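You operate a simulated robot arm through the tools that you are given. There is no shell and no other tool. Be economical: measure what you need, move in short steps, check, and stop when the job is done.

You run a simulated two-armed robot. Do the job below in one go: nothing can be reset, and whatever is moved stays where it is left.

## Task
Put one of the rods from the short end of the yard bench on top of the ink block. Put the drip tray on the carton table away on the shelf under the trough. Take the sieve on the side table and put it away on the top of the grading bench. Fetch the paint tin and set it on the carton table. Any order will do.

It is judged by the outcome, as a careful person would: the job done as asked, and still so three seconds after it is handed in. It fails if anything else is knocked over, pushed out of place, dropped, spilled or broken.

## Robot
Two 7-joint arms with fingered hands on one trunk, on a base that drives. Base frame: it is fixed to the floor where the robot stands at the start and does not move with it; the origin is under the middle of the robot, x ahead of it, y to its left, z up. Lengths are in m, angles in rad, forces in N, time in s.
The left shoulder is at the start at [0.08, 0.197, 1.451], the right one opposite. With the tool pointing down near the work surface each hand reaches from about 0.1 to 0.7 m from the robot's upright axis, wherever it stands, measured 20 degrees to its own side. Places, roughly: carton table [11.2, 3.2, 0.8]; drip tray (8x7x2 cm) [11.1, 2.9, 0.8]; ink block (8x8x6 cm) [0.6, -0.3, 0.8]; paint tin (10x10x5 cm) [8.5, 1.3, 0.8]; rod (5x5x19 cm) [0.5, -0.1, 0.9]; shelf under the trough [11, 1.5, 0.4]; sieve [11.25, 2.5, 0.75]; top of the grading bench [3.8, -6.6, 0.8]. Payload 4 kg a hand.
Tool frame (each hand has its own): the origin (TCP) lies between the finger pads and is the grasp point; the fingertips stand 0.026 m ahead of it; z points along the fingers, y is the line along which they close. The gripper opens to 0.132 m. The gripper's body begins 0.073 m behind the TCP. The gripper is a hand of 4 fingers: y runs from the thumb to the fingers, the wrist lies at [0, 0, -0.239] in the tool frame, and closing takes about 1.5 s.
Orientation is that of the tool frame in the base frame, as [roll, pitch, yaw] about the fixed x, y, z axes, in that order (R = Rz(yaw) Ry(pitch) Rx(roll)). With the fingers straight down and closing along the base's y, the tool's x points along the base's -x, its y along +y and its z along -z.

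## Interface
- The arms move only by the tool jog_arm. It takes "left_rows", "right_rows" or both (then of equal length, played together; a hand with none holds still); each is a list of rows, each a list of 7 numbers: the opening, from 0 (shut) to 1 (fully open), then the shift along the tool's x, y, z in units of 20 mm (1.0 is 20 mm), then the turn, a rotation vector about the tool's x, y, z in units of 6 degrees (1.0 is 6 degrees). In form: [[claw, x, y, z, wx, wy, wz], ...]. A call has 1 to 20 rows; each row shifts and turns the commanded pose from where the row before left it, along the tool's axes as they then stand. A call with a number of a shift or a turn outside -1 to 1 is refused whole. Each row takes 0.2 s and may step no farther than 0.05 m and 0.15 rad from the row before; otherwise, or with a gripper value out of range, the whole call is refused. Where a pose cannot be reached the arm comes as near as it can. A force on the tool above 40 N (or 10 N above the force at the start of the call, whichever is more), or a blocked arm, ends the call early, and 0.2 s more pass. Each finger travels about 0.072 m/s and halts on what it meets, pressing with about 24 N; the grip force reading is that of the motor and also rises with nothing between the fingers. The clock runs only during rows and for 0.2 s after the last one: add rows that do not move to give the fingers time. The reply holds the time, the measured pose of the TCP, the force on the tool along the base axes, the opening and the grip force, in the units named above and with some noise, with the torque about the TCP (base axes, N m) and any sound that the robot's microphone picked up.
- Cameras (640 x 400 px; columns grow to the right, rows downward): "scene" is now at [0.1038, -0.016, 1.6047]; the picture's right is [-0.22, -0.98, 0.00], its down [-0.77, 0.17, -0.62] and it looks along [0.60, -0.14, -0.79] (base axes); focal length 291 px, centre (320, 200). "left" rides on the left gripper at [-0.068, 0.002, -0.097] in its tool frame; the picture's right is [-0.03, -1.00, 0.00], its down [0.82, -0.02, -0.58] and it looks along [0.58, -0.01, 0.82] (tool axes); focal length 270 px, centre (320, 200). "right" rides on the right gripper at [0.069, 0.002, -0.097] in its tool frame; the picture's right is [-0.02, 1.00, 0.00], its down [-0.82, -0.02, -0.58] and it looks along [-0.58, -0.01, 0.82] (tool axes); focal length 270 px, centre (320, 200). There is no depth. A picture from a camera that has moved, and an enlarged one, comes with that camera's place and axes in the base frame and with its lens.
- capture(camera): a new picture of that camera. The clock stands still meanwhile.
- slide_trunk(by): slides the trunk up (or, below 0, down) by that many m; the arms and the scene camera ride with it, the base frame stays. It gives what a move gives, with no picture.
- drive_base(legs): drives the robot by 1 to 6 legs, each [ahead, left, turn to the left] in m, m and rad, along the robot's own axes; the way and the turn of a leg run together, so that a leg with both is an arc; at most 1.5 m and 3.142 rad a leg. The arms and the cameras ride along, it lands a little off, and it stops where it bumps. It gives what a move gives.
- set_grasp(shape, hand): the hand has 4 fingers and takes this shape, open, in about a second: jaw (thumb against the fingers, like two jaws); tri (thumb and two fingers); tip (a fingertip pinch); poke (one finger out to press); point (the index stretched); flat (the hand flat); cup (the hand cupped); fist (a fist). The gripper value then closes the fingers along that shape, each until it touches; the sizes above hold for jaw. It gives what a move gives, with no picture.
- turn_head(pan, tilt): turns the head with the scene camera to pan (to the left, within 1.501 rad either way) and tilt (down, from -0.506 to 1.204), counted from straight ahead of the robot. It gives what a move gives.
- zoom(camera, box): a new picture of the part [left, top, right, bottom] of that camera's present view, enlarged. The clock stands still meanwhile.
- hand_in(): hands the job in; it is judged then, once.

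Go step by step. Nothing tells you exact positions but the pictures and the camera data: compare them with the known pose of the tool, close in by small moves and look again before you grip or let go. The budget is 165 turns and 122 pictures, counting those below and the enlarged ones. Unless the task says otherwise, let go and move clear before handing in, and close with one line.

The tools are called after "Call:" as a command line: name --argument value ..., lists and objects as JSON in quotes. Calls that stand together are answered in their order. jog_arm: Moves the arms, as the interface text tells. Its arguments: {"type":"object","properties":{"left_rows":{"type":"array","items":{"type":"array","items":{"type":"number"}}},"right_rows":{"type":"array","items":{"type":"array","items":{"type":"number"}}}},"required":[]} The other tools are called the same way: slide_trunk (by) slides the trunk up or down; set_grasp (shape, hand) gives the hand a shape; drive_base (legs) drives the base; turn_head (pan, tilt) turns the head that bears the scene camera; capture (camera) takes a picture; zoom (camera, box) takes an enlarged picture of a part of a camera's view; hand_in () hands the job in.

At the start:

```text
time_s: 0.0
left_tool_pos: [0.6345, -0.0038, 1.1476]
left_orientation: [3.141, -0.001, -3.141]
left_wrist_force: [-0.9, -0.5, -0.3]
left_wrist_torque: [0.01, 0.0, 0.0]
left_grip_width: 0.1319
left_finger_force: 0.1
left_shape: jaw
right_tool_pos: [0.3501, -0.3743, 1.0611]
right_orientation: [-3.045, 0.146, -3.135]
right_wrist_force: [0.2, -0.1, -0.6]
right_wrist_torque: [-0.01, 0.0, 0.01]
right_grip_width: 0.1318
right_finger_force: 0.1
right_shape: jaw
trunk travel left (down, up): [-0.75, 0.09]
robot x, y, heading: [-0.0035, 0.0021, 0.0]
head pan, tilt: [-0.222, 0.904]
```

scene: 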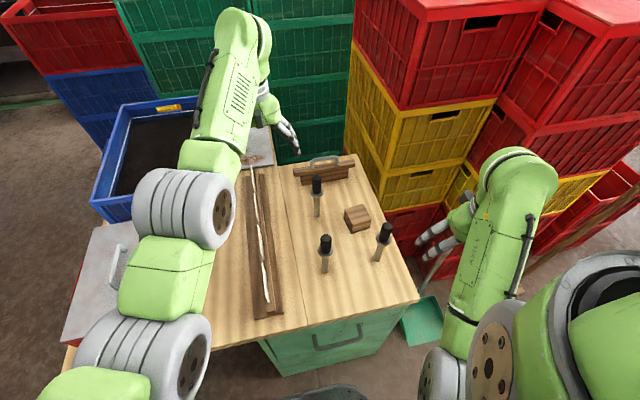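
right: 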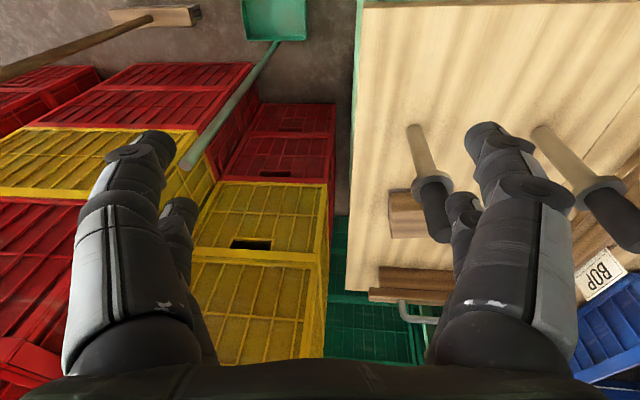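
left: 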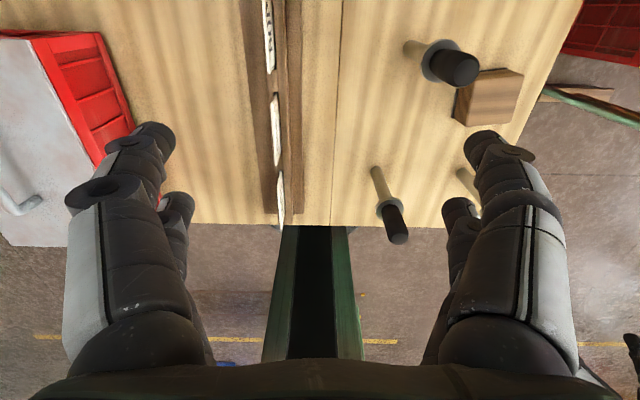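

I see a bench with three standing rods and a wooden block near the right arm. I'll look closer before moving.

Call:
zoom --camera "scene" --box '[220, 130, 440, 300]'

Call:
zoom --camera "left" --box '[340, 0, 580, 250]'

```text
2.35 times, centred on (330, 215) of scene
camera zoom: at [0.1038, -0.016, 1.6047], right [-0.22, -0.98, 0.0], down [-0.77, 0.17, -0.62], along [0.6, -0.14, -0.79], focal length 686 px, centre (296, 165)
```

zoom: 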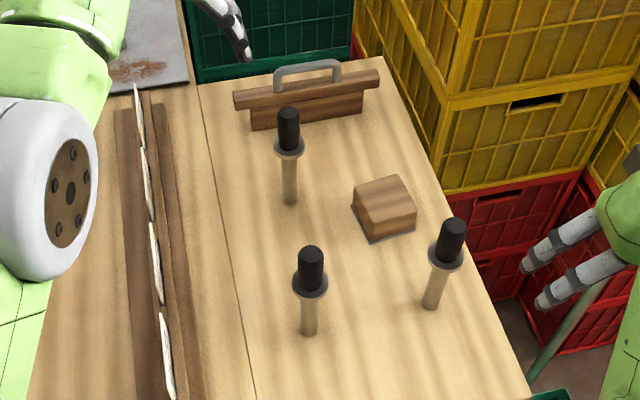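

```text
1.60 times, centred on (460, 125) of left
camera zoom: at [0.7037, -0.0024, 1.2454], right [0.03, -1.0, 0.0], down [-0.82, -0.02, 0.58], along [-0.58, -0.01, -0.82], focal length 432 px, centre (96, 320)
```

zoom: 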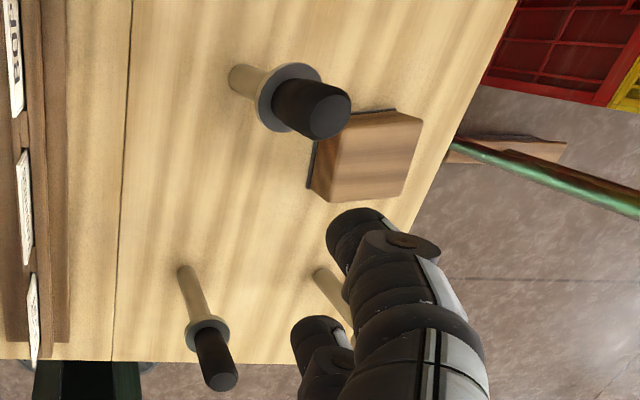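

Rods stand near (0.45,-0.12), (0.455,-0.28) and (0.655,-0.135), and the block is near (0.6,-0.255). I'll level the right hand and bring it above the rod at (0.455,-0.28).

Call:
jog_arm --right_rows '[[1, 0, 0, -1, -0.46, 0.69, 0], [1, 0, 0, -1, -0.46, 0.69, 0], [1, -0.875, 0.8, 0, 0, 0, 0], [1, -0.875, 0.8, 0, 0, 0, 0], [1, -0.875, 0.8, 0, 0, 0, 0], [1, -0.875, 0.8, 0, 0, 0, 0], [1, -0.875, 0.8, 0, 0, 0, 0], [1, -0.875, 0.8, 0, 0, 0, 0], [1, 0, 0, 0, 0, 0, 0]]'

Call:
capture --camera "right"

Call:
capture --camera "scene"

```text
time_s: 2.0
left_tool_pos: [0.6341, -0.0038, 1.1387]
left_orientation: [3.141, 0.0, 3.141]
left_wrist_force: [-0.5, -0.7, 0.7]
left_wrist_torque: [-0.04, -0.01, 0.02]
left_grip_width: 0.1319
left_finger_force: 0.1
left_shape: jaw
right_tool_pos: [0.46, -0.2786, 1.0166]
right_orientation: [-3.142, 0.003, 3.141]
right_wrist_force: [-0.2, 0.9, -0.9]
right_wrist_torque: [-0.02, 0.01, 0.01]
right_grip_width: 0.1318
right_finger_force: 0.1
right_shape: jaw
right hand out of reach, approached as far as the arm can: row 1, 2
trunk travel left (down, up): [-0.75, 0.09]
robot x, y, heading: [-0.0012, 0.0004, -0.001]
head pan, tilt: [-0.222, 0.904]
```

```text
116 pictures are left
camera right: at [0.3918, -0.2784, 1.1145], right [0.02, 1.0, 0.0], down [0.81, -0.02, 0.58], along [0.58, -0.01, -0.82], focal length 270 px, centre (320, 200)
```

right: 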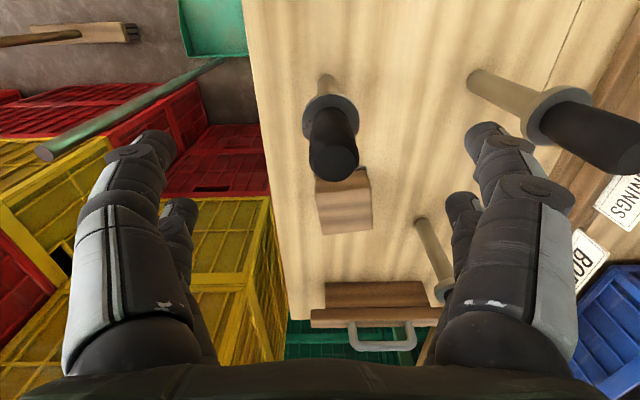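

```text
115 pictures are left
camera scene: at [0.104, -0.0162, 1.5944], right [-0.22, -0.98, 0.0], down [-0.77, 0.17, -0.62], along [0.6, -0.14, -0.79], focal length 291 px, centre (320, 200)
```

scene: 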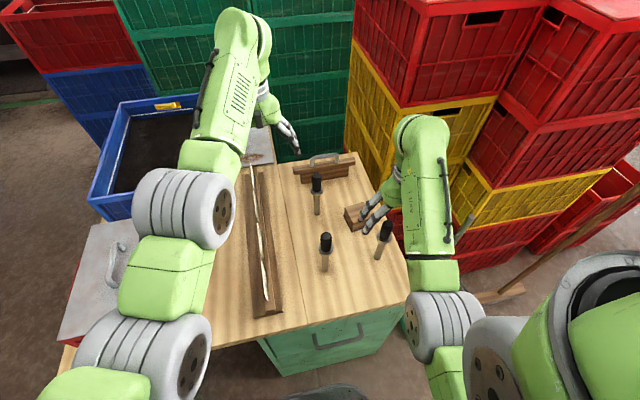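

The rod top is at about (0.457,-0.272,0.986), nearly under the hand. I'll lower over its handle.

Call:
jog_arm --right_rows '[[1, 0.15, 0.33, 0, 0, 0, 0], [1, 0, 0, 0.7, 0, 0, 0], [1, 0, 0, 0.7, 0, 0, 0], [1, 0, 0, 0.7, 0, 0, 0], [1, 0, 0, 0.7, 0, 0, 0], [1, 0, 0, 0.6, 0, 0, 0], [1, 0, 0, 0, 0, 0, 0]]'

Call:
capture --camera "right"

Call:
zoom --camera "scene" --box '[300, 140, 460, 280]'

```text
time_s: 3.6
left_tool_pos: [0.6336, -0.0041, 1.1379]
left_orientation: [3.141, 0.0, 3.141]
left_wrist_force: [0.2, -0.5, -0.8]
left_wrist_torque: [-0.02, 0.0, 0.0]
left_grip_width: 0.1318
left_finger_force: 0.0
left_shape: jaw
right_tool_pos: [0.4574, -0.2745, 0.9493]
right_orientation: [-3.141, 0.004, -3.141]
right_wrist_force: [0.1, 0.8, -0.2]
right_wrist_torque: [0.01, 0.02, 0.0]
right_grip_width: 0.1317
right_finger_force: 0.0
right_shape: jaw
trunk travel left (down, up): [-0.75, 0.09]
robot x, y, heading: [-0.0002, 0.0015, 0.003]
head pan, tilt: [-0.222, 0.904]
```

```text
114 pictures are left
camera right: at [0.3878, -0.2728, 1.0482], right [0.02, 1.0, 0.0], down [0.81, -0.02, 0.58], along [0.58, -0.01, -0.81], focal length 270 px, centre (320, 200)
```

right: 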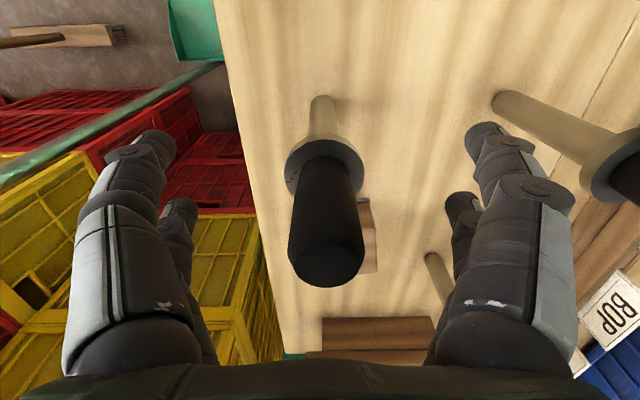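

```text
2.86 times, centred on (380, 210) of scene
camera zoom: at [0.1037, -0.0159, 1.5944], right [-0.22, -0.98, 0.0], down [-0.77, 0.17, -0.62], along [0.6, -0.14, -0.79], focal length 832 px, centre (149, 171)
```

zoom: 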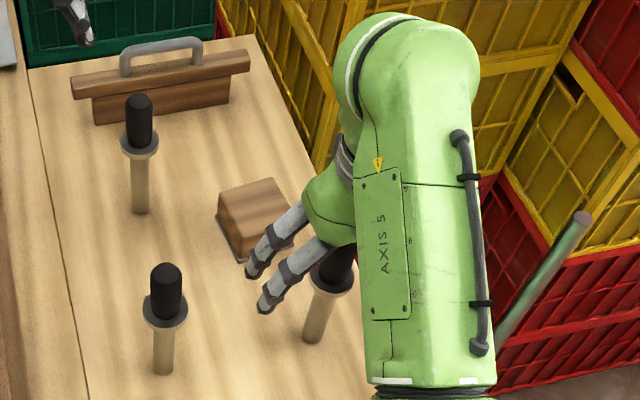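

The handle is centred between the fingers. I'll close on it.

Call:
jog_arm --right_rows '[[0, 0, 0, 0, 0, 0, 0], [0, 0, 0, 0, 0, 0, 0], [0, 0, 0, 0, 0, 0, 0], [0, 0, 0, 0, 0, 0, 0], [0, 0, 0, 0, 0, 0, 0], [0, 0, 0, 0, 0, 0, 0], [0, 0, 0, 0, 0, 0, 0], [0, 0, 0, 0, 0, 0, 0]]'

Call:
capture --camera "right"

```text
time_s: 5.4
left_tool_pos: [0.634, -0.0043, 1.1386]
left_orientation: [-3.141, -0.001, 3.141]
left_wrist_force: [0.0, 0.5, -0.4]
left_wrist_torque: [0.03, -0.03, 0.01]
left_grip_width: 0.1319
left_finger_force: 0.0
left_shape: jaw
right_tool_pos: [0.4573, -0.2755, 0.9511]
right_orientation: [3.14, 0.004, -3.141]
right_wrist_force: [0.8, -1.6, 6.9]
right_wrist_torque: [-0.29, -0.17, -0.01]
right_grip_width: 0.0042
right_finger_force: 24.1
right_shape: jaw
trunk travel left (down, up): [-0.75, 0.09]
robot x, y, heading: [-0.0019, -0.0006, -0.0]
head pan, tilt: [-0.222, 0.904]
```

```text
112 pictures are left
camera right: at [0.3876, -0.2728, 1.0489], right [0.02, 1.0, 0.0], down [0.81, -0.02, 0.58], along [0.58, -0.01, -0.81], focal length 270 px, centre (320, 200)
```

right: 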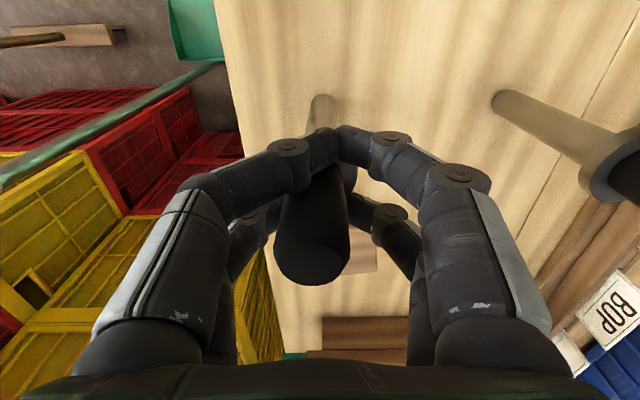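

The fingers closed to almost nothing, which is odd. I'll look closer to see where they meet relative to the handle.

Call:
zoom --camera "right" --box '[220, 80, 440, 300]'

Call:
zoom --camera "scene" --box '[340, 190, 420, 260]'

Call:
capture --camera "left"

```text
1.82 times, centred on (330, 190) of right
camera zoom: at [0.3876, -0.2728, 1.0489], right [0.02, 1.0, 0.0], down [0.81, -0.02, 0.58], along [0.58, -0.01, -0.81], focal length 491 px, centre (302, 218)
```

zoom: 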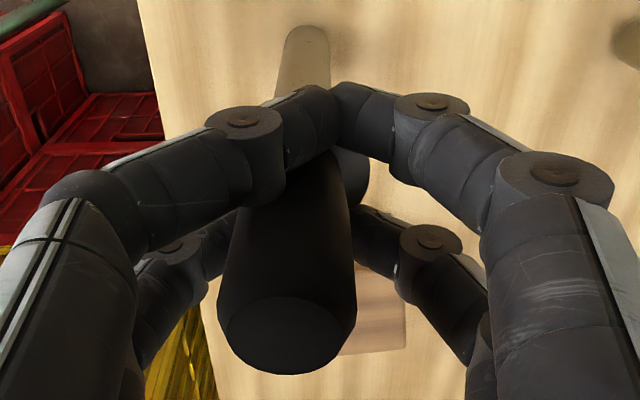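

```text
5.71 times, centred on (380, 225) of scene
camera zoom: at [0.1033, -0.0157, 1.5945], right [-0.22, -0.98, 0.0], down [-0.77, 0.17, -0.62], along [0.6, -0.14, -0.79], focal length 1665 px, centre (-23, 57)
```

zoom: 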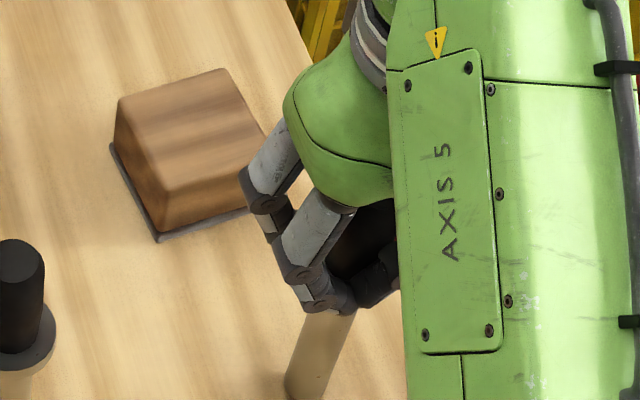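

```text
109 pictures are left
camera left: at [0.7033, -0.0022, 1.2355], right [0.03, -1.0, 0.0], down [-0.82, -0.02, 0.58], along [-0.58, -0.01, -0.82], focal length 270 px, centre (320, 200)
```

left: 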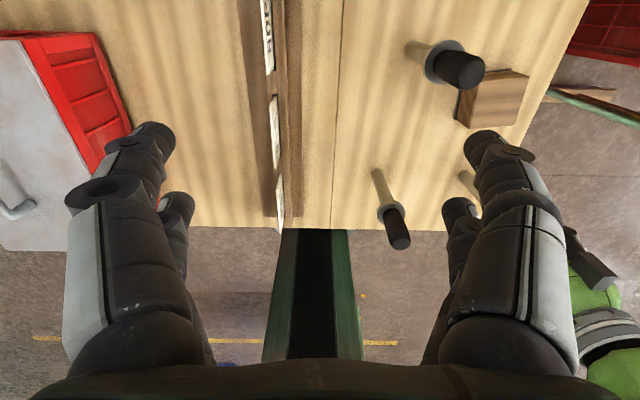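

The finger pairs slid around either side of the round handle, so the rod is caged and not gripped. I'll open gently, rise and try the three-finger shape.

Call:
jog_arm --right_rows '[[0.2, 0, 0, 0, 0, 0, 0], [0.4, 0, 0, 0, 0, 0, 0], [0.6, 0, 0, 0, 0, 0, 0], [0.8, 0, 0, 0, 0, 0, 0], [1, 0, 0, 0, 0, 0, 0], [1, 0, 0, 0, 0, 0, 0], [1, 0, 0, 0, 0, 0, 0], [1, 0, 0, 0, 0, 0, 0]]'

Call:
capture --camera "right"

```text
time_s: 7.2
left_tool_pos: [0.6354, -0.005, 1.1369]
left_orientation: [3.14, 0.0, 3.141]
left_wrist_force: [0.4, -0.1, 0.4]
left_wrist_torque: [0.02, 0.01, 0.04]
left_grip_width: 0.1318
left_finger_force: 0.0
left_shape: jaw
right_tool_pos: [0.4568, -0.2746, 0.9513]
right_orientation: [-3.141, 0.002, -3.141]
right_wrist_force: [-0.1, -0.2, 0.4]
right_wrist_torque: [-0.01, 0.0, 0.0]
right_grip_width: 0.132
right_finger_force: 0.1
right_shape: jaw
trunk travel left (down, up): [-0.75, 0.09]
robot x, y, heading: [-0.0001, -0.0006, 0.002]
head pan, tilt: [-0.222, 0.904]
```

```text
108 pictures are left
camera right: at [0.3878, -0.2728, 1.0482], right [0.02, 1.0, 0.0], down [0.81, -0.02, 0.58], along [0.58, -0.01, -0.81], focal length 270 px, centre (320, 200)
```

right: 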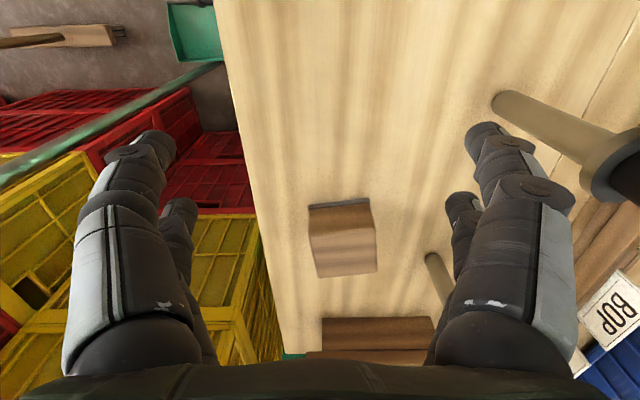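

The rod is no longer under the hand. I need to find where it went.

Call:
capture --camera "scene"

Call:
capture --camera "left"

```text
107 pictures are left
camera scene: at [0.1039, -0.0159, 1.5944], right [-0.22, -0.98, 0.0], down [-0.77, 0.17, -0.62], along [0.6, -0.14, -0.79], focal length 291 px, centre (320, 200)
```

scene: 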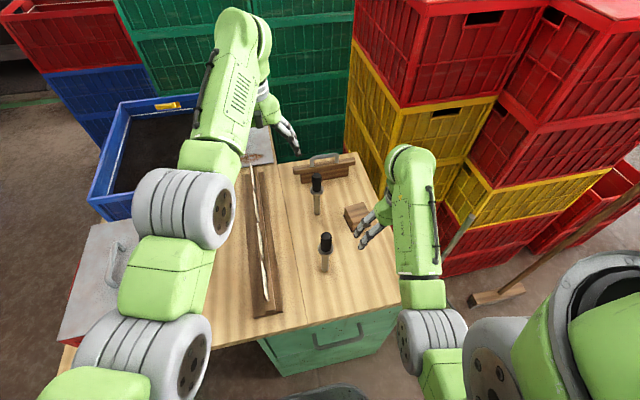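

```text
106 pictures are left
camera left: at [0.7037, -0.0024, 1.2351], right [0.03, -1.0, 0.0], down [-0.82, -0.02, 0.58], along [-0.58, -0.01, -0.82], focal length 270 px, centre (320, 200)
```

left: 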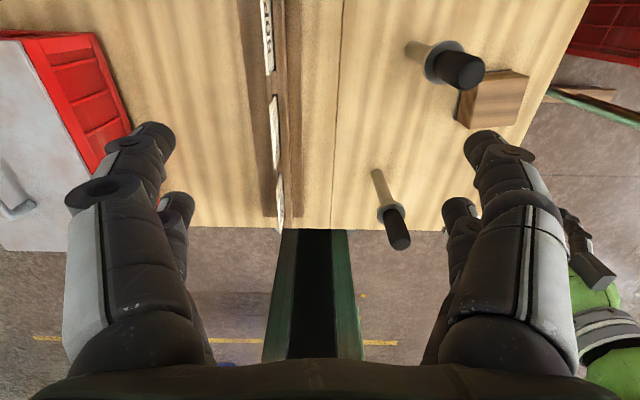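

The rod seems to have been knocked off the right side of the bench. I'll raise the right hand and look down there.

Call:
jog_arm --right_rows '[[1, 0, 0, -1, 0, 0, 0], [1, 0, 0, -1, 0, 0, 0], [1, 0, 0, -1, 0, 0, 0], [1, 0, 0, -1, 0, 0, 0], [1, 0, 0, -1, 0, 0, 0], [1, 0, 0, 0, 0, 0, 0]]'

Call:
turn_head --pan -0.7 --tilt 1.0

Call:
capture --camera "scene"

Call:
capture --camera "right"

```text
time_s: 8.6
left_tool_pos: [0.6347, -0.0056, 1.1375]
left_orientation: [3.141, -0.001, -3.142]
left_wrist_force: [0.8, -0.7, -0.6]
left_wrist_torque: [0.01, 0.0, -0.01]
left_grip_width: 0.1318
left_finger_force: 0.2
left_shape: jaw
right_tool_pos: [0.4632, -0.2743, 1.0407]
right_orientation: [-3.141, 0.005, -3.141]
right_wrist_force: [-0.1, -0.2, -0.4]
right_wrist_torque: [-0.02, 0.02, -0.02]
right_grip_width: 0.1319
right_finger_force: 0.0
right_shape: jaw
right hand out of reach, approached as far as the arm can: row 5
trunk travel left (down, up): [-0.75, 0.09]
robot x, y, heading: [-0.0004, -0.0017, -0.005]
head pan, tilt: [-0.222, 0.904]
```

```text
time_s: 9.5
left_tool_pos: [0.6346, -0.0049, 1.1382]
left_orientation: [-3.141, -0.001, -3.14]
left_wrist_force: [-0.3, -0.2, 0.3]
left_wrist_torque: [0.02, -0.02, 0.03]
left_grip_width: 0.1319
left_finger_force: 0.0
left_shape: jaw
right_tool_pos: [0.4627, -0.2735, 1.0407]
right_orientation: [3.141, 0.003, 3.141]
right_wrist_force: [0.4, -0.5, 0.8]
right_wrist_torque: [0.01, -0.01, 0.0]
right_grip_width: 0.1317
right_finger_force: 0.1
right_shape: jaw
trunk travel left (down, up): [-0.75, 0.09]
robot x, y, heading: [-0.0004, 0.0007, -0.003]
head pan, tilt: [-0.7, 1.0]
```

```text
105 pictures are left
camera scene: at [0.0836, -0.0441, 1.5875], right [-0.64, -0.77, 0.0], down [-0.64, 0.54, -0.54], along [0.41, -0.35, -0.84], focal length 291 px, centre (320, 200)
```

scene: 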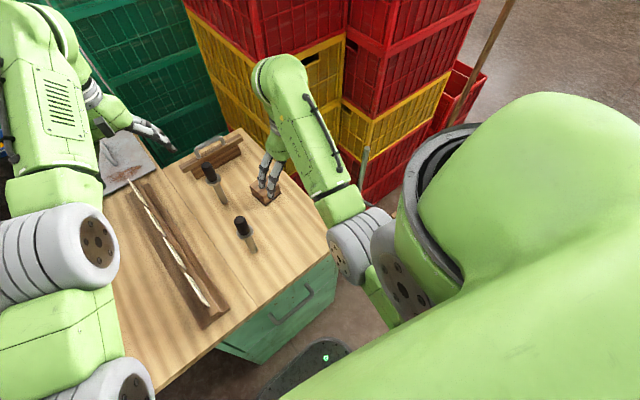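

```text
104 pictures are left
camera right: at [0.3932, -0.2715, 1.1388], right [0.02, 1.0, 0.0], down [0.81, -0.02, 0.58], along [0.58, -0.01, -0.81], focal length 270 px, centre (320, 200)
```

right: 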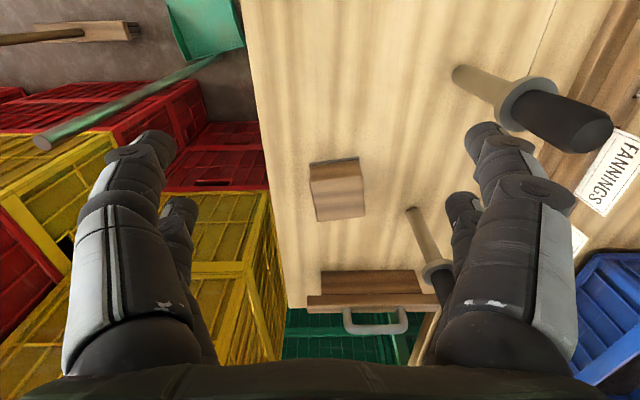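

The fallen rod isn't visible from here. I'll back the robot off a little to see the floor beside the bench, after a check of the surroundings.

Call:
turn_head --pan -1.4 --tilt 0.5

Call:
capture --camera "scene"

Call:
turn_head --pan 1.4 --tilt 0.4

Call:
capture --camera "scene"

Call:
drive_base --legs '[[-0.5, 0, 0]]'

Call:
turn_head --pan -0.4 --tilt 0.75

Call:
capture --camera "scene"

```text
time_s: 10.6
left_tool_pos: [0.6343, -0.0047, 1.1373]
left_orientation: [3.14, -0.001, 3.141]
left_wrist_force: [0.7, 0.1, 0.7]
left_wrist_torque: [0.0, -0.05, 0.03]
left_grip_width: 0.1323
left_finger_force: 0.0
left_shape: jaw
right_tool_pos: [0.4638, -0.2723, 1.0413]
right_orientation: [3.141, 0.003, -3.142]
right_wrist_force: [0.2, -0.8, -0.1]
right_wrist_torque: [0.01, 0.04, -0.01]
right_grip_width: 0.1315
right_finger_force: 0.1
right_shape: jaw
trunk travel left (down, up): [-0.75, 0.09]
robot x, y, heading: [0.0015, -0.0012, -0.003]
head pan, tilt: [-1.4, 0.499]
```

```text
103 pictures are left
camera scene: at [0.0461, -0.089, 1.6286], right [-0.99, -0.17, 0.0], down [-0.08, 0.47, -0.88], along [0.15, -0.86, -0.48], focal length 291 px, centre (320, 200)
```

scene: 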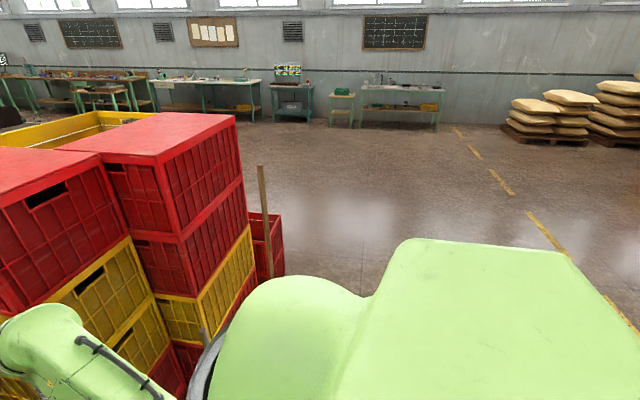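

```text
time_s: 13.1
left_tool_pos: [0.6338, -0.004, 1.1383]
left_orientation: [3.141, 0.002, -3.141]
left_wrist_force: [-0.3, -0.2, -0.8]
left_wrist_torque: [0.01, 0.0, 0.02]
left_grip_width: 0.1317
left_finger_force: 0.0
left_shape: jaw
right_tool_pos: [0.4626, -0.2738, 1.042]
right_orientation: [3.141, 0.003, -3.141]
right_wrist_force: [1.1, -0.4, -0.8]
right_wrist_torque: [0.0, -0.03, -0.02]
right_grip_width: 0.1317
right_finger_force: 0.0
right_shape: jaw
trunk travel left (down, up): [-0.75, 0.09]
robot x, y, heading: [0.0021, -0.0032, 0.001]
head pan, tilt: [1.4, 0.4]
```

```text
102 pictures are left
camera scene: at [0.0463, 0.0919, 1.6378], right [0.99, -0.17, 0.0], down [-0.07, -0.38, -0.92], along [0.16, 0.91, -0.39], focal length 291 px, centre (320, 200)
```

scene: 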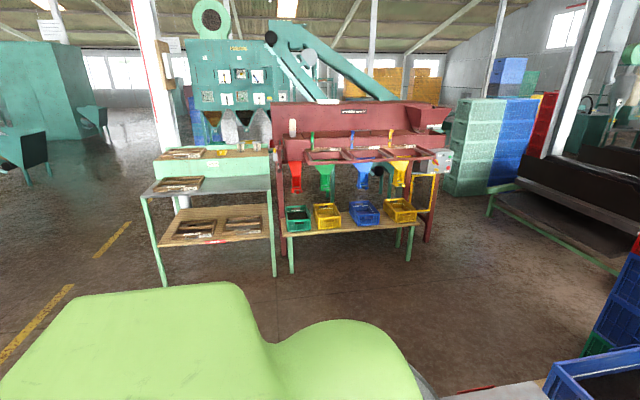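

```text
time_s: 16.0
left_tool_pos: [0.1345, 0.0006, 1.1358]
left_orientation: [3.141, -0.002, -3.128]
left_wrist_force: [-0.4, -0.3, 0.4]
left_wrist_torque: [-0.02, 0.04, 0.01]
left_grip_width: 0.1321
left_finger_force: 0.1
left_shape: jaw
right_tool_pos: [-0.0333, -0.2702, 1.0403]
right_orientation: [-3.141, 0.001, -3.125]
right_wrist_force: [0.5, 0.0, 0.2]
right_wrist_torque: [0.01, 0.02, -0.01]
right_grip_width: 0.1318
right_finger_force: 0.0
right_shape: jaw
trunk travel left (down, up): [-0.75, 0.09]
robot x, y, heading: [-0.5041, -0.0057, 0.012]
head pan, tilt: [1.4, 0.4]
```

```text
time_s: 17.8
left_tool_pos: [0.1325, 0.002, 1.1377]
left_orientation: [3.14, 0.001, -3.128]
left_wrist_force: [0.0, 1.2, 0.3]
left_wrist_torque: [-0.02, 0.01, 0.03]
left_grip_width: 0.1319
left_finger_force: 0.0
left_shape: jaw
right_tool_pos: [-0.0345, -0.2696, 1.0412]
right_orientation: [3.141, 0.003, -3.127]
right_wrist_force: [0.1, -0.3, 0.5]
right_wrist_torque: [0.01, -0.02, -0.02]
right_grip_width: 0.1318
right_finger_force: 0.1
right_shape: jaw
trunk travel left (down, up): [-0.75, 0.09]
robot x, y, heading: [-0.5041, -0.0043, 0.018]
head pan, tilt: [-0.4, 0.75]
```

```text
101 pictures are left
camera scene: at [-0.3946, -0.0337, 1.6066], right [-0.38, -0.93, 0.0], down [-0.63, 0.26, -0.73], along [0.68, -0.27, -0.68], focal length 291 px, centre (320, 200)
```

scene: 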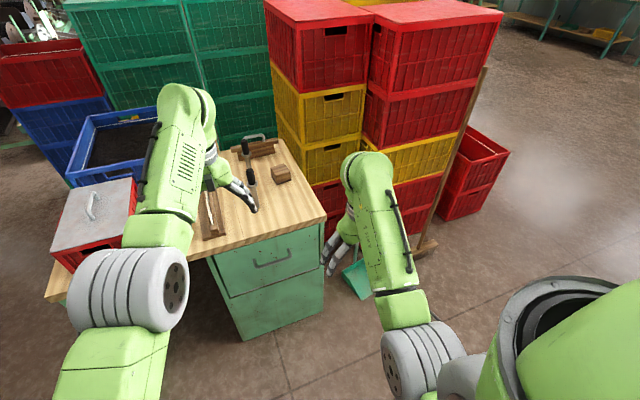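

Still hidden by the arm. I'll move sideways to the right to see along the bench's side.

Call:
drive_base --legs '[[-0.1, -0.5, 0]]'

Call:
turn_head --pan 0.1 --tilt 0.8

Call:
capture --camera "scene"

Call:
capture --camera "right"

Call:
capture --camera "left"

```text
time_s: 20.8
left_tool_pos: [0.0441, -0.4979, 1.1375]
left_orientation: [-3.14, 0.001, -3.124]
left_wrist_force: [-0.2, -0.3, -0.2]
left_wrist_torque: [-0.04, 0.0, 0.04]
left_grip_width: 0.1317
left_finger_force: 0.1
left_shape: jaw
right_tool_pos: [-0.1234, -0.771, 1.0429]
right_orientation: [-3.14, 0.003, -3.123]
right_wrist_force: [-0.2, 0.0, 0.0]
right_wrist_torque: [0.0, -0.03, -0.01]
right_grip_width: 0.1319
right_finger_force: 0.1
right_shape: jaw
trunk travel left (down, up): [-0.75, 0.09]
robot x, y, heading: [-0.5942, -0.5085, 0.014]
head pan, tilt: [-0.4, 0.75]
```

```text
time_s: 21.7
left_tool_pos: [0.0436, -0.5007, 1.1372]
left_orientation: [-3.141, 0.001, -3.126]
left_wrist_force: [0.5, 0.4, 1.0]
left_wrist_torque: [0.02, 0.0, 0.0]
left_grip_width: 0.1321
left_finger_force: 0.0
left_shape: jaw
right_tool_pos: [-0.1244, -0.7729, 1.0414]
right_orientation: [3.141, 0.004, -3.122]
right_wrist_force: [0.0, -0.1, -0.1]
right_wrist_torque: [-0.02, -0.03, -0.01]
right_grip_width: 0.1321
right_finger_force: 0.0
right_shape: jaw
trunk travel left (down, up): [-0.75, 0.09]
robot x, y, heading: [-0.5899, -0.5065, 0.016]
head pan, tilt: [0.099, 0.799]
```

```text
100 pictures are left
camera scene: at [-0.4807, -0.4973, 1.6027], right [0.12, -0.99, 0.0], down [-0.71, -0.08, -0.7], along [0.69, 0.08, -0.72], focal length 291 px, centre (320, 200)
```

scene: 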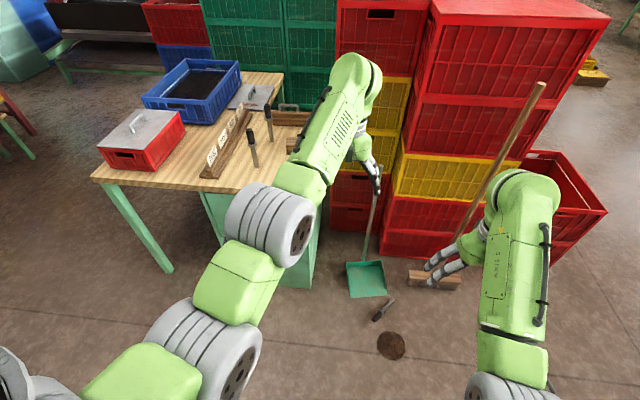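

```text
99 pictures are left
camera right: at [-0.1932, -0.7721, 1.1386], right [0.01, 1.0, 0.0], down [0.81, -0.01, 0.58], along [0.58, 0.0, -0.81], focal length 270 px, centre (320, 200)
```

right: 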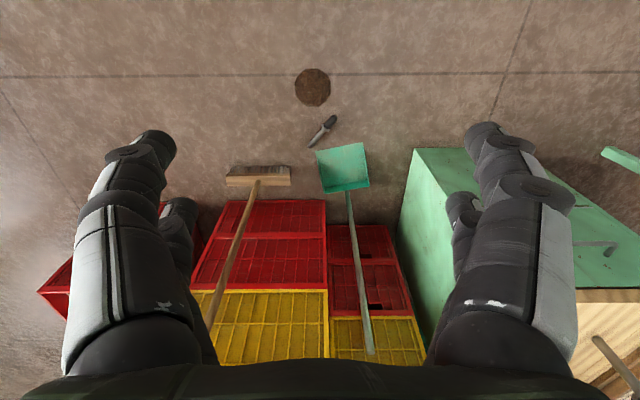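

```text
98 pictures are left
camera left: at [0.1124, -0.4974, 1.2351], right [0.04, -1.0, 0.0], down [-0.82, -0.04, 0.58], along [-0.58, -0.02, -0.82], focal length 270 px, centre (320, 200)
```

left: 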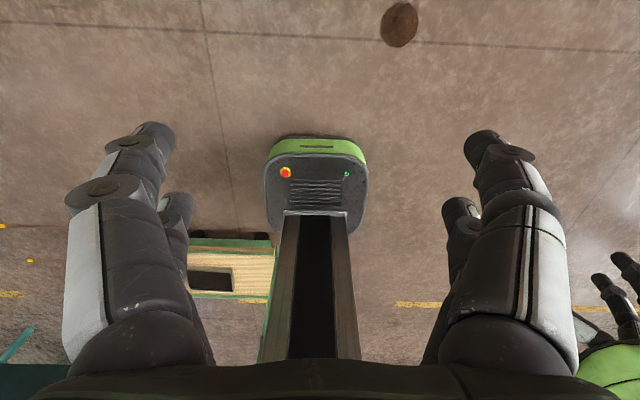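

The rod is intact on the floor at about (0.245,-0.763), handle toward (-0.78,+0.62). To stand it upright later I'll grip it lying and then swing the tool horizontal, so I'll test that wrist motion here in free air and tuck the left arm away.

Call:
jog_arm --right_rows '[[1, 0, 0, 0, 0, 0, 1], [1, 0, 0, 0, 0, 0, 1], [1, 0, 0, 0, 0, 0, 1], [1, 0, 0, 0, 0, 0, 1], [1, 0, 0, 0, 0, 0, 1], [1, 0, 0, 0, 0, 0, 1], [1, 0, 0, 0, 0, 0, 1], [1, 0, 0, 0, 0, 0, 1], [1, 0, 0, 0, 0, 0, 1], [1, 0, 0, 0, 0, 0, 1], [1, 0, 0, 0, 0, 0, 1], [1, 0, 0, 0, 0, 0, 1], [1, 0, 0, 0, 0, 0, 1], [1, 0, 0, 0, 0, 0, 1], [1, 0, 0, 0, 0, 0, 1]]' --left_rows '[[1, 0.66, 1, 0, 0, 0, 0], [1, 0.66, 1, 0, 0, 0, 0], [1, 0.66, 1, 0, 0, 0, 0], [1, 0.66, 1, 0, 0, 0, 0], [1, 0.66, 1, 0, 0, 0, 0], [1, 0.66, 1, 0, 0, 0, 0], [1, 0.66, 1, 0, 0, 0, 0], [1, 0.66, 1, 0, 0, 0, 0], [1, 0.66, 1, 0, 0, 0, 0], [1, 0.66, 1, 0, 0, 0, 0], [1, 0.66, 1, 0, 0, 0, 0], [1, 0.66, 1, 0, 0, 0, 0], [1, 0.66, 1, 0, 0, 0, 0], [1, 0.66, 1, 0, 0, 0, 0], [1, 0.66, 1, 0, 0, 0, 0]]'

Call:
jog_arm --right_rows '[[1, 0, 0, 0, 0, 1, 0], [1, 0, 0, 0, 0, 1, 0], [1, 0, 0, 0, 0, 1, 0], [1, 0, 0, 0, 0, 1, 0], [1, 0, 0, 0, 0, 1, 0], [1, 0, 0, 0, 0, 1, 0], [1, 0, 0, 0, 0, 1, 0], [1, 0, 0, 0, 0, 1, 0], [1, 0, 0, 0, 0, 1, 0], [1, 0, 0, 0, 0, 1, 0], [1, 0, 0, 0, 0, 1, 0], [1, 0, 0, 0, 0, 1, 0], [1, 0, 0, 0, 0, 1, 0], [1, 0, 0, 0, 0, 1, 0], [1, 0, 0, 0, 0, 1, 0], [1, 0, 0, 0, 0, 0, 0], [1, 0, 0, 0, 0, 0, 0]]'

```text
time_s: 24.9
left_tool_pos: [-0.0759, -0.206, 1.0887]
left_orientation: [3.141, 0.0, -3.124]
left_wrist_force: [-0.7, 0.7, -0.2]
left_wrist_torque: [-0.02, 0.0, 0.02]
left_grip_width: 0.132
left_finger_force: 0.0
left_shape: jaw
left hand out of reach, approached as far as the arm can: row 7, 8, 9, 10, 11, 12, 13, 14, 15
right_tool_pos: [-0.1248, -0.772, 1.0407]
right_orientation: [3.137, 0.0, 1.588]
right_wrist_force: [0.0, 0.9, -0.1]
right_wrist_torque: [-0.02, -0.02, 0.01]
right_grip_width: 0.132
right_finger_force: 0.0
right_shape: jaw
trunk travel left (down, up): [-0.75, 0.09]
robot x, y, heading: [-0.593, -0.5091, 0.012]
head pan, tilt: [0.099, 0.799]
```

```text
time_s: 28.5
left_tool_pos: [-0.0765, -0.2076, 1.0888]
left_orientation: [3.142, -0.001, -3.122]
left_wrist_force: [1.0, 0.8, -0.8]
left_wrist_torque: [-0.03, -0.02, 0.0]
left_grip_width: 0.1318
left_finger_force: 0.0
left_shape: jaw
right_tool_pos: [-0.1079, -0.7554, 1.0151]
right_orientation: [3.136, -1.148, 1.593]
right_wrist_force: [-0.9, -0.4, -0.4]
right_wrist_torque: [0.02, 0.01, -0.04]
right_grip_width: 0.1319
right_finger_force: 0.0
right_shape: jaw
right hand out of reach, approached as far as the arm can: row 2, 10, 11, 12, 13, 14, 15
trunk travel left (down, up): [-0.75, 0.09]
robot x, y, heading: [-0.5932, -0.5096, 0.016]
head pan, tilt: [0.099, 0.799]
```

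Pitch got to 66° there; I'll try the same tool attitude with the hand further left and slightly lower.

Call:
jog_arm --right_rows '[[1, -0.3, 0, 1, 0, 0, 0], [1, -0.3, 0, 1, 0, 0, 0], [1, -0.3, 0, 1, 0, 0, 0], [1, -0.3, 0, 1, 0, 0, 0], [1, -0.3, 0, 1, 0, 0, 0], [1, -0.3, 0, 1, 0, 0, 0], [1, -0.3, 0, 1, 0, 0, 0], [1, 0, 0, 0, 0, 0, 0]]'

Call:
jog_arm --right_rows '[[1, 0, 0, 0, -1, 0, 0], [1, 0, 0, 0, -1, 0, 0], [1, 0, 0, 0, -1, 0, 0], [1, 0, 0, 0, -1, 0, 0], [1, 0, 0, 0, -1, 0, 0], [1, 0, 0, 0, -1, 0, 0], [1, 0, 0, 0, -1, 0, 0], [1, 0, 0, 0, 0, 0, 0]]'

```text
time_s: 30.3
left_tool_pos: [-0.0748, -0.2084, 1.0896]
left_orientation: [-3.141, 0.0, -3.123]
left_wrist_force: [-0.6, -0.4, 0.1]
left_wrist_torque: [0.02, -0.03, -0.01]
left_grip_width: 0.132
left_finger_force: 0.1
left_shape: jaw
right_tool_pos: [-0.1741, -0.7101, 0.9251]
right_orientation: [3.141, -1.145, 1.594]
right_wrist_force: [0.0, -0.1, 0.3]
right_wrist_torque: [0.01, 0.02, 0.02]
right_grip_width: 0.1321
right_finger_force: 0.1
right_shape: jaw
right hand out of reach, approached as far as the arm can: row 1, 2, 3, 4, 5, 6, 7
trunk travel left (down, up): [-0.75, 0.09]
robot x, y, heading: [-0.5901, -0.5044, 0.02]
head pan, tilt: [0.099, 0.799]
```

```text
time_s: 32.1
left_tool_pos: [-0.0749, -0.2051, 1.0888]
left_orientation: [3.141, 0.001, -3.123]
left_wrist_force: [0.9, -0.5, 0.3]
left_wrist_torque: [-0.02, -0.04, 0.02]
left_grip_width: 0.1318
left_finger_force: 0.0
left_shape: jaw
right_tool_pos: [-0.3179, -0.7738, 0.9417]
right_orientation: [2.402, -1.147, 1.594]
right_wrist_force: [-1.1, 0.5, 0.0]
right_wrist_torque: [0.02, 0.02, -0.01]
right_grip_width: 0.1319
right_finger_force: 0.0
right_shape: jaw
right hand out of reach, approached as far as the arm can: row 1, 2, 3, 4, 5, 6, 7
trunk travel left (down, up): [-0.75, 0.09]
robot x, y, heading: [-0.591, -0.506, 0.018]
head pan, tilt: [0.099, 0.799]
```

That direction has a wrist limit. I'll restore the downward pose and test pitching the tool forward instead.

Call:
jog_arm --right_rows '[[1, 0, 0, 0, 1, 0, 0], [1, 0, 0, 0, 1, 0, 0], [1, 0, 0, 0, 1, 0, 0], [1, 0, 0, 0, 1, 0, 0], [1, 0, 0, 0, 1, 0, 0], [1, 0, 0, 0, 1, 0, 0], [1, 0, 0, 0, 1, 0, 0], [1, 0, 0, 0, 0, -1, 0], [1, 0, 0, 0, 0, -1, 0], [1, 0, 0, 0, 0, -1, 0], [1, 0, 0, 0, 0, -1, 0], [1, 0, 0, 0, 0, -1, 0], [1, 0, 0, 0, 0, -1, 0], [1, 0, 0, 0, 0, -1, 0], [1, 0, 0, 0, 0, -1, 0], [1, 0, 0, 0, 0, -1, 0], [1, 0, 0, 0, 0, -1, 0], [1, 0, 0, 0, 0, -1, 0]]'

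Call:
jog_arm --right_rows '[[1, 0, 0, 0, 0, 0, -1], [1, 0, 0, 0, 0, 0, -1], [1, 0, 0, 0, 0, 0, -1], [1, 0, 0, 0, 0, 0, -1], [1, 0, 0, 0, 0, 0, -1], [1, 0, 0, 0, 0, 0, -1], [1, 0, 0, 0, 0, 0, -1], [1, 0, 0, 0, 0, 0, -1], [1, 0, 0, 0, 0, 0, -1], [1, 0, 0, 0, 0, 0, -1], [1, 0, 0, 0, 0, 0, -1], [1, 0, 0, 0, 0, 0, -1], [1, 0, 0, 0, 0, 0, -1], [1, 0, 0, 0, 0, 0, -1], [1, 0, 0, 0, 0, 0, -1]]'

```text
time_s: 35.1
left_tool_pos: [-0.0747, -0.2055, 1.0926]
left_orientation: [-3.142, 0.003, -3.123]
left_wrist_force: [0.6, 0.0, 0.7]
left_wrist_torque: [0.0, 0.01, 0.02]
left_grip_width: 0.132
left_finger_force: 0.1
left_shape: jaw
right_tool_pos: [-0.2604, -0.8149, 0.9272]
right_orientation: [3.054, -0.413, 1.455]
right_wrist_force: [-0.4, 0.1, 0.2]
right_wrist_torque: [-0.01, 0.0, 0.0]
right_grip_width: 0.1319
right_finger_force: 0.0
right_shape: jaw
right hand out of reach, approached as far as the arm can: row 1, 2, 3, 4, 5, 6, 7
trunk travel left (down, up): [-0.75, 0.09]
robot x, y, heading: [-0.5909, -0.503, 0.017]
head pan, tilt: [0.099, 0.799]
stopped in row 14 (right hand): the arm was blocked; the commanded pose is now the measured one
```

```text
time_s: 38.3
left_tool_pos: [-0.0752, -0.2059, 1.0892]
left_orientation: [-3.141, 0.001, -3.122]
left_wrist_force: [-0.3, 0.6, -0.3]
left_wrist_torque: [0.0, 0.02, 0.0]
left_grip_width: 0.1321
left_finger_force: 0.1
left_shape: jaw
right_tool_pos: [-0.2624, -0.8124, 0.9206]
right_orientation: [2.725, 0.073, 2.994]
right_wrist_force: [0.1, 0.7, 0.2]
right_wrist_torque: [0.0, -0.03, 0.01]
right_grip_width: 0.132
right_finger_force: 0.1
right_shape: jaw
trunk travel left (down, up): [-0.75, 0.09]
robot x, y, heading: [-0.5927, -0.5087, 0.016]
head pan, tilt: [0.099, 0.799]
```

Now level out, then test pitching forward.

Call:
jog_arm --right_rows '[[1, 0, 0, 0, 1, 0.18, 0], [1, 0, 0, 0, 1, 0.18, 0], [1, 0, 0, 0, 1, 0.18, 0], [1, 0, 0, 0, 1, 0.18, -0.7], [1, -1, 0, 0, 0, 0, -0.7], [1, -1, 0, 0, 0, 0, 0], [1, -1, 0, 0, 0, 0, 0], [1, -1, 0, 0, 0, 0, 0], [1, -1, 0, 0, 0, 0, 0], [1, -1, 0, 0, 0, 0, 0], [1, -1, 0, 0, 0, 0, 0], [1, 0, 0, 0, 0, 0, 0]]'

Call:
jog_arm --right_rows '[[1, 0, 0, 0, 0, -1, 0], [1, 0, 0, 0, 0, -1, 0], [1, 0, 0, 0, 0, -1, 0], [1, 0, 0, 0, 0, -1, 0], [1, 0, 0, 0, 0, -1, 0], [1, 0, 0, 0, 0, -1, 0], [1, 0, 0, 0, 0, -1, 0], [1, 0, 0, 0, 0, -1, 0], [1, 0, 0, 0, 0, -1, 0], [1, 0, 0, 0, 0, -1, 0], [1, 0, 0, 0, 0, -1, 0], [1, 0, 0, 0, 0, -1, 0], [1, 0, 0, 0, 0, -1, 0], [1, 0, 0, 0, 0, -1, 0], [1, 0, 0, 0, 0, -1, 0]]'

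```text
time_s: 40.9
left_tool_pos: [-0.0762, -0.2065, 1.0889]
left_orientation: [3.142, 0.001, -3.122]
left_wrist_force: [-0.4, -0.9, -0.2]
left_wrist_torque: [-0.02, 0.02, -0.05]
left_grip_width: 0.132
left_finger_force: 0.2
left_shape: jaw
right_tool_pos: [-0.1236, -0.8128, 0.9233]
right_orientation: [-3.139, 0.002, -3.13]
right_wrist_force: [0.3, 0.0, 0.9]
right_wrist_torque: [0.0, -0.01, 0.01]
right_grip_width: 0.132
right_finger_force: 0.0
right_shape: jaw
trunk travel left (down, up): [-0.75, 0.09]
robot x, y, heading: [-0.5883, -0.5066, 0.017]
head pan, tilt: [0.099, 0.799]
```

```text
time_s: 44.1
left_tool_pos: [-0.0748, -0.2066, 1.088]
left_orientation: [3.141, 0.001, -3.122]
left_wrist_force: [-0.1, 0.6, 0.1]
left_wrist_torque: [0.02, -0.01, -0.03]
left_grip_width: 0.132
left_finger_force: 0.0
left_shape: jaw
right_tool_pos: [-0.0923, -0.6928, 0.9785]
right_orientation: [-2.956, 1.503, -2.954]
right_wrist_force: [0.1, -1.4, -0.8]
right_wrist_torque: [-0.01, -0.02, 0.0]
right_grip_width: 0.1319
right_finger_force: 0.0
right_shape: jaw
right hand out of reach, approached as far as the arm can: row 7, 8, 9, 10, 11, 12
trunk travel left (down, up): [-0.75, 0.09]
robot x, y, heading: [-0.5943, -0.5055, 0.02]
head pan, tilt: [0.099, 0.799]
```

Forward pitch works for the right hand with tool x ending downward, so I need the stem along tool +x at the pick. I'll point the tool down again and drive round to the south side of the rod.

Call:
jog_arm --right_rows '[[1, 0, 0, 0, 0, 1, 0], [1, 0, 0, 0, 0, 1, 0], [1, 0, 0, 0, 0, 1, 0], [1, 0, 0, 0, 0, 1, 0], [1, 0, 0, 0, 0, 1, 0], [1, 0, 0, 0, 0, 1, 0], [1, 0, 0, 0, 0, 1, 0], [1, 0, 0, 0, 0, 1, 0], [1, 0, 0, 0, 0, 1, 0], [1, 0, 0, 0, 0, 1, 0], [1, 0, 0, 0, 0, 1, 0], [1, 0, 0, 0, 0, 1, 0], [1, 0, 0, 0, 0, 1, 0], [1, 0, 0, 0, 0, 1, 0], [1, 0, 0, 0, 0, 0, 0]]'

Call:
drive_base --legs '[[0, -0.63, 0], [0, 0, 1.29], [0.12, -0.454, 0]]'

Call:
turn_head --pan -0.3 --tilt 0.9

Call:
capture --camera "scene"

Call:
capture --camera "right"

```text
time_s: 47.3
left_tool_pos: [-0.0755, -0.2072, 1.0893]
left_orientation: [3.141, 0.0, -3.123]
left_wrist_force: [0.3, 0.6, -0.5]
left_wrist_torque: [0.03, 0.01, -0.01]
left_grip_width: 0.1319
left_finger_force: 0.1
left_shape: jaw
right_tool_pos: [-0.0922, -0.6934, 0.9784]
right_orientation: [-3.132, 0.055, -3.134]
right_wrist_force: [0.3, -0.1, 0.2]
right_wrist_torque: [-0.03, 0.01, 0.0]
right_grip_width: 0.1317
right_finger_force: 0.0
right_shape: jaw
trunk travel left (down, up): [-0.75, 0.09]
robot x, y, heading: [-0.5905, -0.5084, 0.018]
head pan, tilt: [0.099, 0.799]
```

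```text
time_s: 56.3
left_tool_pos: [-0.2607, -0.5525, 1.0898]
left_orientation: [-3.139, 0.002, -1.84]
left_wrist_force: [-0.2, 0.0, -0.4]
left_wrist_torque: [0.0, -0.03, 0.01]
left_grip_width: 0.1318
left_finger_force: 0.1
left_shape: jaw
right_tool_pos: [0.2007, -0.7059, 0.9791]
right_orientation: [-3.129, 0.057, -1.853]
right_wrist_force: [-0.6, 0.1, 0.8]
right_wrist_torque: [-0.03, -0.01, -0.03]
right_grip_width: 0.1318
right_finger_force: 0.1
right_shape: jaw
trunk travel left (down, up): [-0.75, 0.09]
robot x, y, heading: [-0.1184, -1.1323, 1.301]
head pan, tilt: [0.099, 0.799]
```

```text
time_s: 57.2
left_tool_pos: [-0.2575, -0.5515, 1.0891]
left_orientation: [3.138, 0.001, -1.837]
left_wrist_force: [1.0, -0.2, 0.2]
left_wrist_torque: [-0.04, 0.03, 0.0]
left_grip_width: 0.1317
left_finger_force: 0.0
left_shape: jaw
right_tool_pos: [0.2028, -0.7059, 0.9781]
right_orientation: [-3.131, 0.058, -1.852]
right_wrist_force: [-0.3, -0.3, -0.2]
right_wrist_torque: [0.01, 0.02, -0.01]
right_grip_width: 0.1321
right_finger_force: 0.0
right_shape: jaw
trunk travel left (down, up): [-0.75, 0.09]
robot x, y, heading: [-0.1173, -1.1325, 1.3]
head pan, tilt: [-0.3, 0.901]
```

```text
97 pictures are left
camera scene: at [-0.0674, -1.0385, 1.5947], right [0.84, -0.54, 0.0], down [-0.42, -0.66, -0.62], along [0.33, 0.52, -0.78], focal length 291 px, centre (320, 200)
```

scene: 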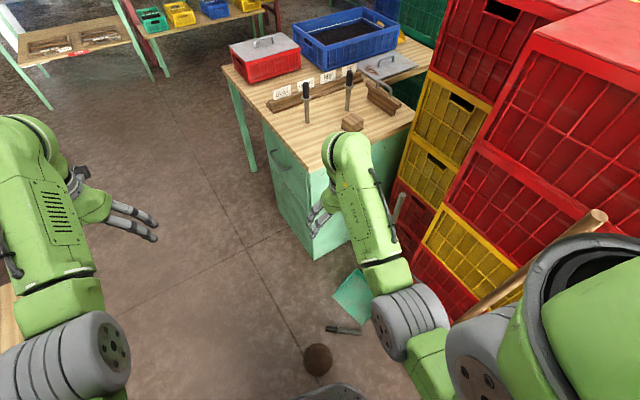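

```text
96 pictures are left
camera right: at [0.1796, -0.7763, 1.0721], right [-0.95, 0.3, -0.01], down [0.23, 0.75, 0.62], along [0.19, 0.59, -0.78], focal length 270 px, centre (320, 200)
```

right: 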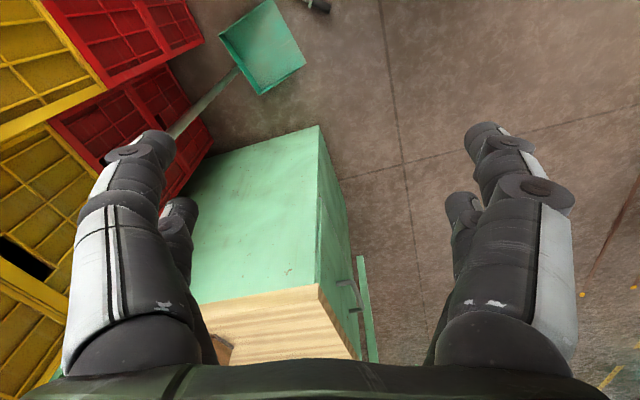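

The rod's handle end is near (0.18,-0.71) and stem end near (0.315,-0.825). I'll yaw the hand so tool x points along the stem, then lower the trunk.

Call:
jog_arm --right_rows '[[1, 0, 0, 0, 0, 0, -1], [1, 0, 0, 0, 0, 0, -1], [1, 0, 0, 0, 0, 0, -1], [1, 0, 0, 0, 0, 0, -1], [1, 0, 0, 0, 0, 0, -1], [1, 0, 0, 0, 0, 0, -1], [1, 0, 0, 0, 0, 0, -1], [1, 0, 0, 0, 0, 0, -1], [1, 0, 0, 0, 0, 0, -1], [1, 0, 0, 0, 0, 0, -1], [1, 0, 0, 0, 0, 0, -0.8], [1, 0, 0, 0, 0, 0, 0]]'

Call:
slide_trunk --by -0.55

Call:
capture --camera "right"

Call:
capture --camera "scene"

```text
time_s: 59.8
left_tool_pos: [-0.2584, -0.5518, 1.0875]
left_orientation: [-3.14, 0.0, -1.842]
left_wrist_force: [-0.3, -0.5, 0.2]
left_wrist_torque: [0.04, 0.0, 0.0]
left_grip_width: 0.1319
left_finger_force: 0.0
left_shape: jaw
right_tool_pos: [0.2024, -0.705, 0.9787]
right_orientation: [-3.087, 0.015, -0.718]
right_wrist_force: [-0.5, -0.4, -0.9]
right_wrist_torque: [0.0, 0.0, 0.01]
right_grip_width: 0.1323
right_finger_force: 0.1
right_shape: jaw
trunk travel left (down, up): [-0.75, 0.09]
robot x, y, heading: [-0.1201, -1.1356, 1.303]
head pan, tilt: [-0.3, 0.901]
```

```text
refused: -0.55 is not a number from -0.4 to 0.4
```

```text
95 pictures are left
camera right: at [0.2494, -0.7564, 1.0743], right [-0.68, -0.73, -0.06], down [-0.62, 0.52, 0.59], along [-0.4, 0.43, -0.81], focal length 270 px, centre (320, 200)
```

right: 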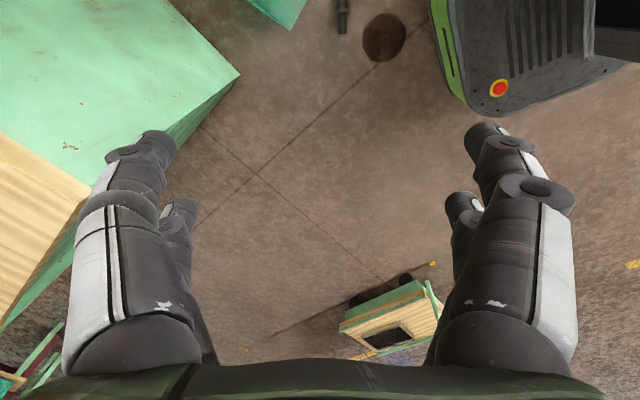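

```text
94 pictures are left
camera scene: at [-0.0682, -1.0385, 1.5947], right [0.84, -0.54, 0.0], down [-0.42, -0.66, -0.62], along [0.34, 0.52, -0.78], focal length 291 px, centre (320, 200)
```

scene: 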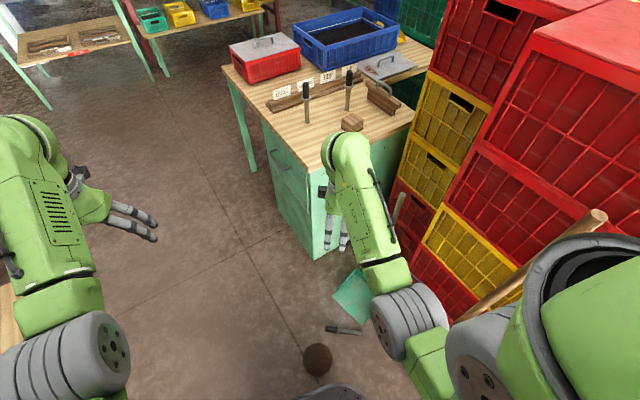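

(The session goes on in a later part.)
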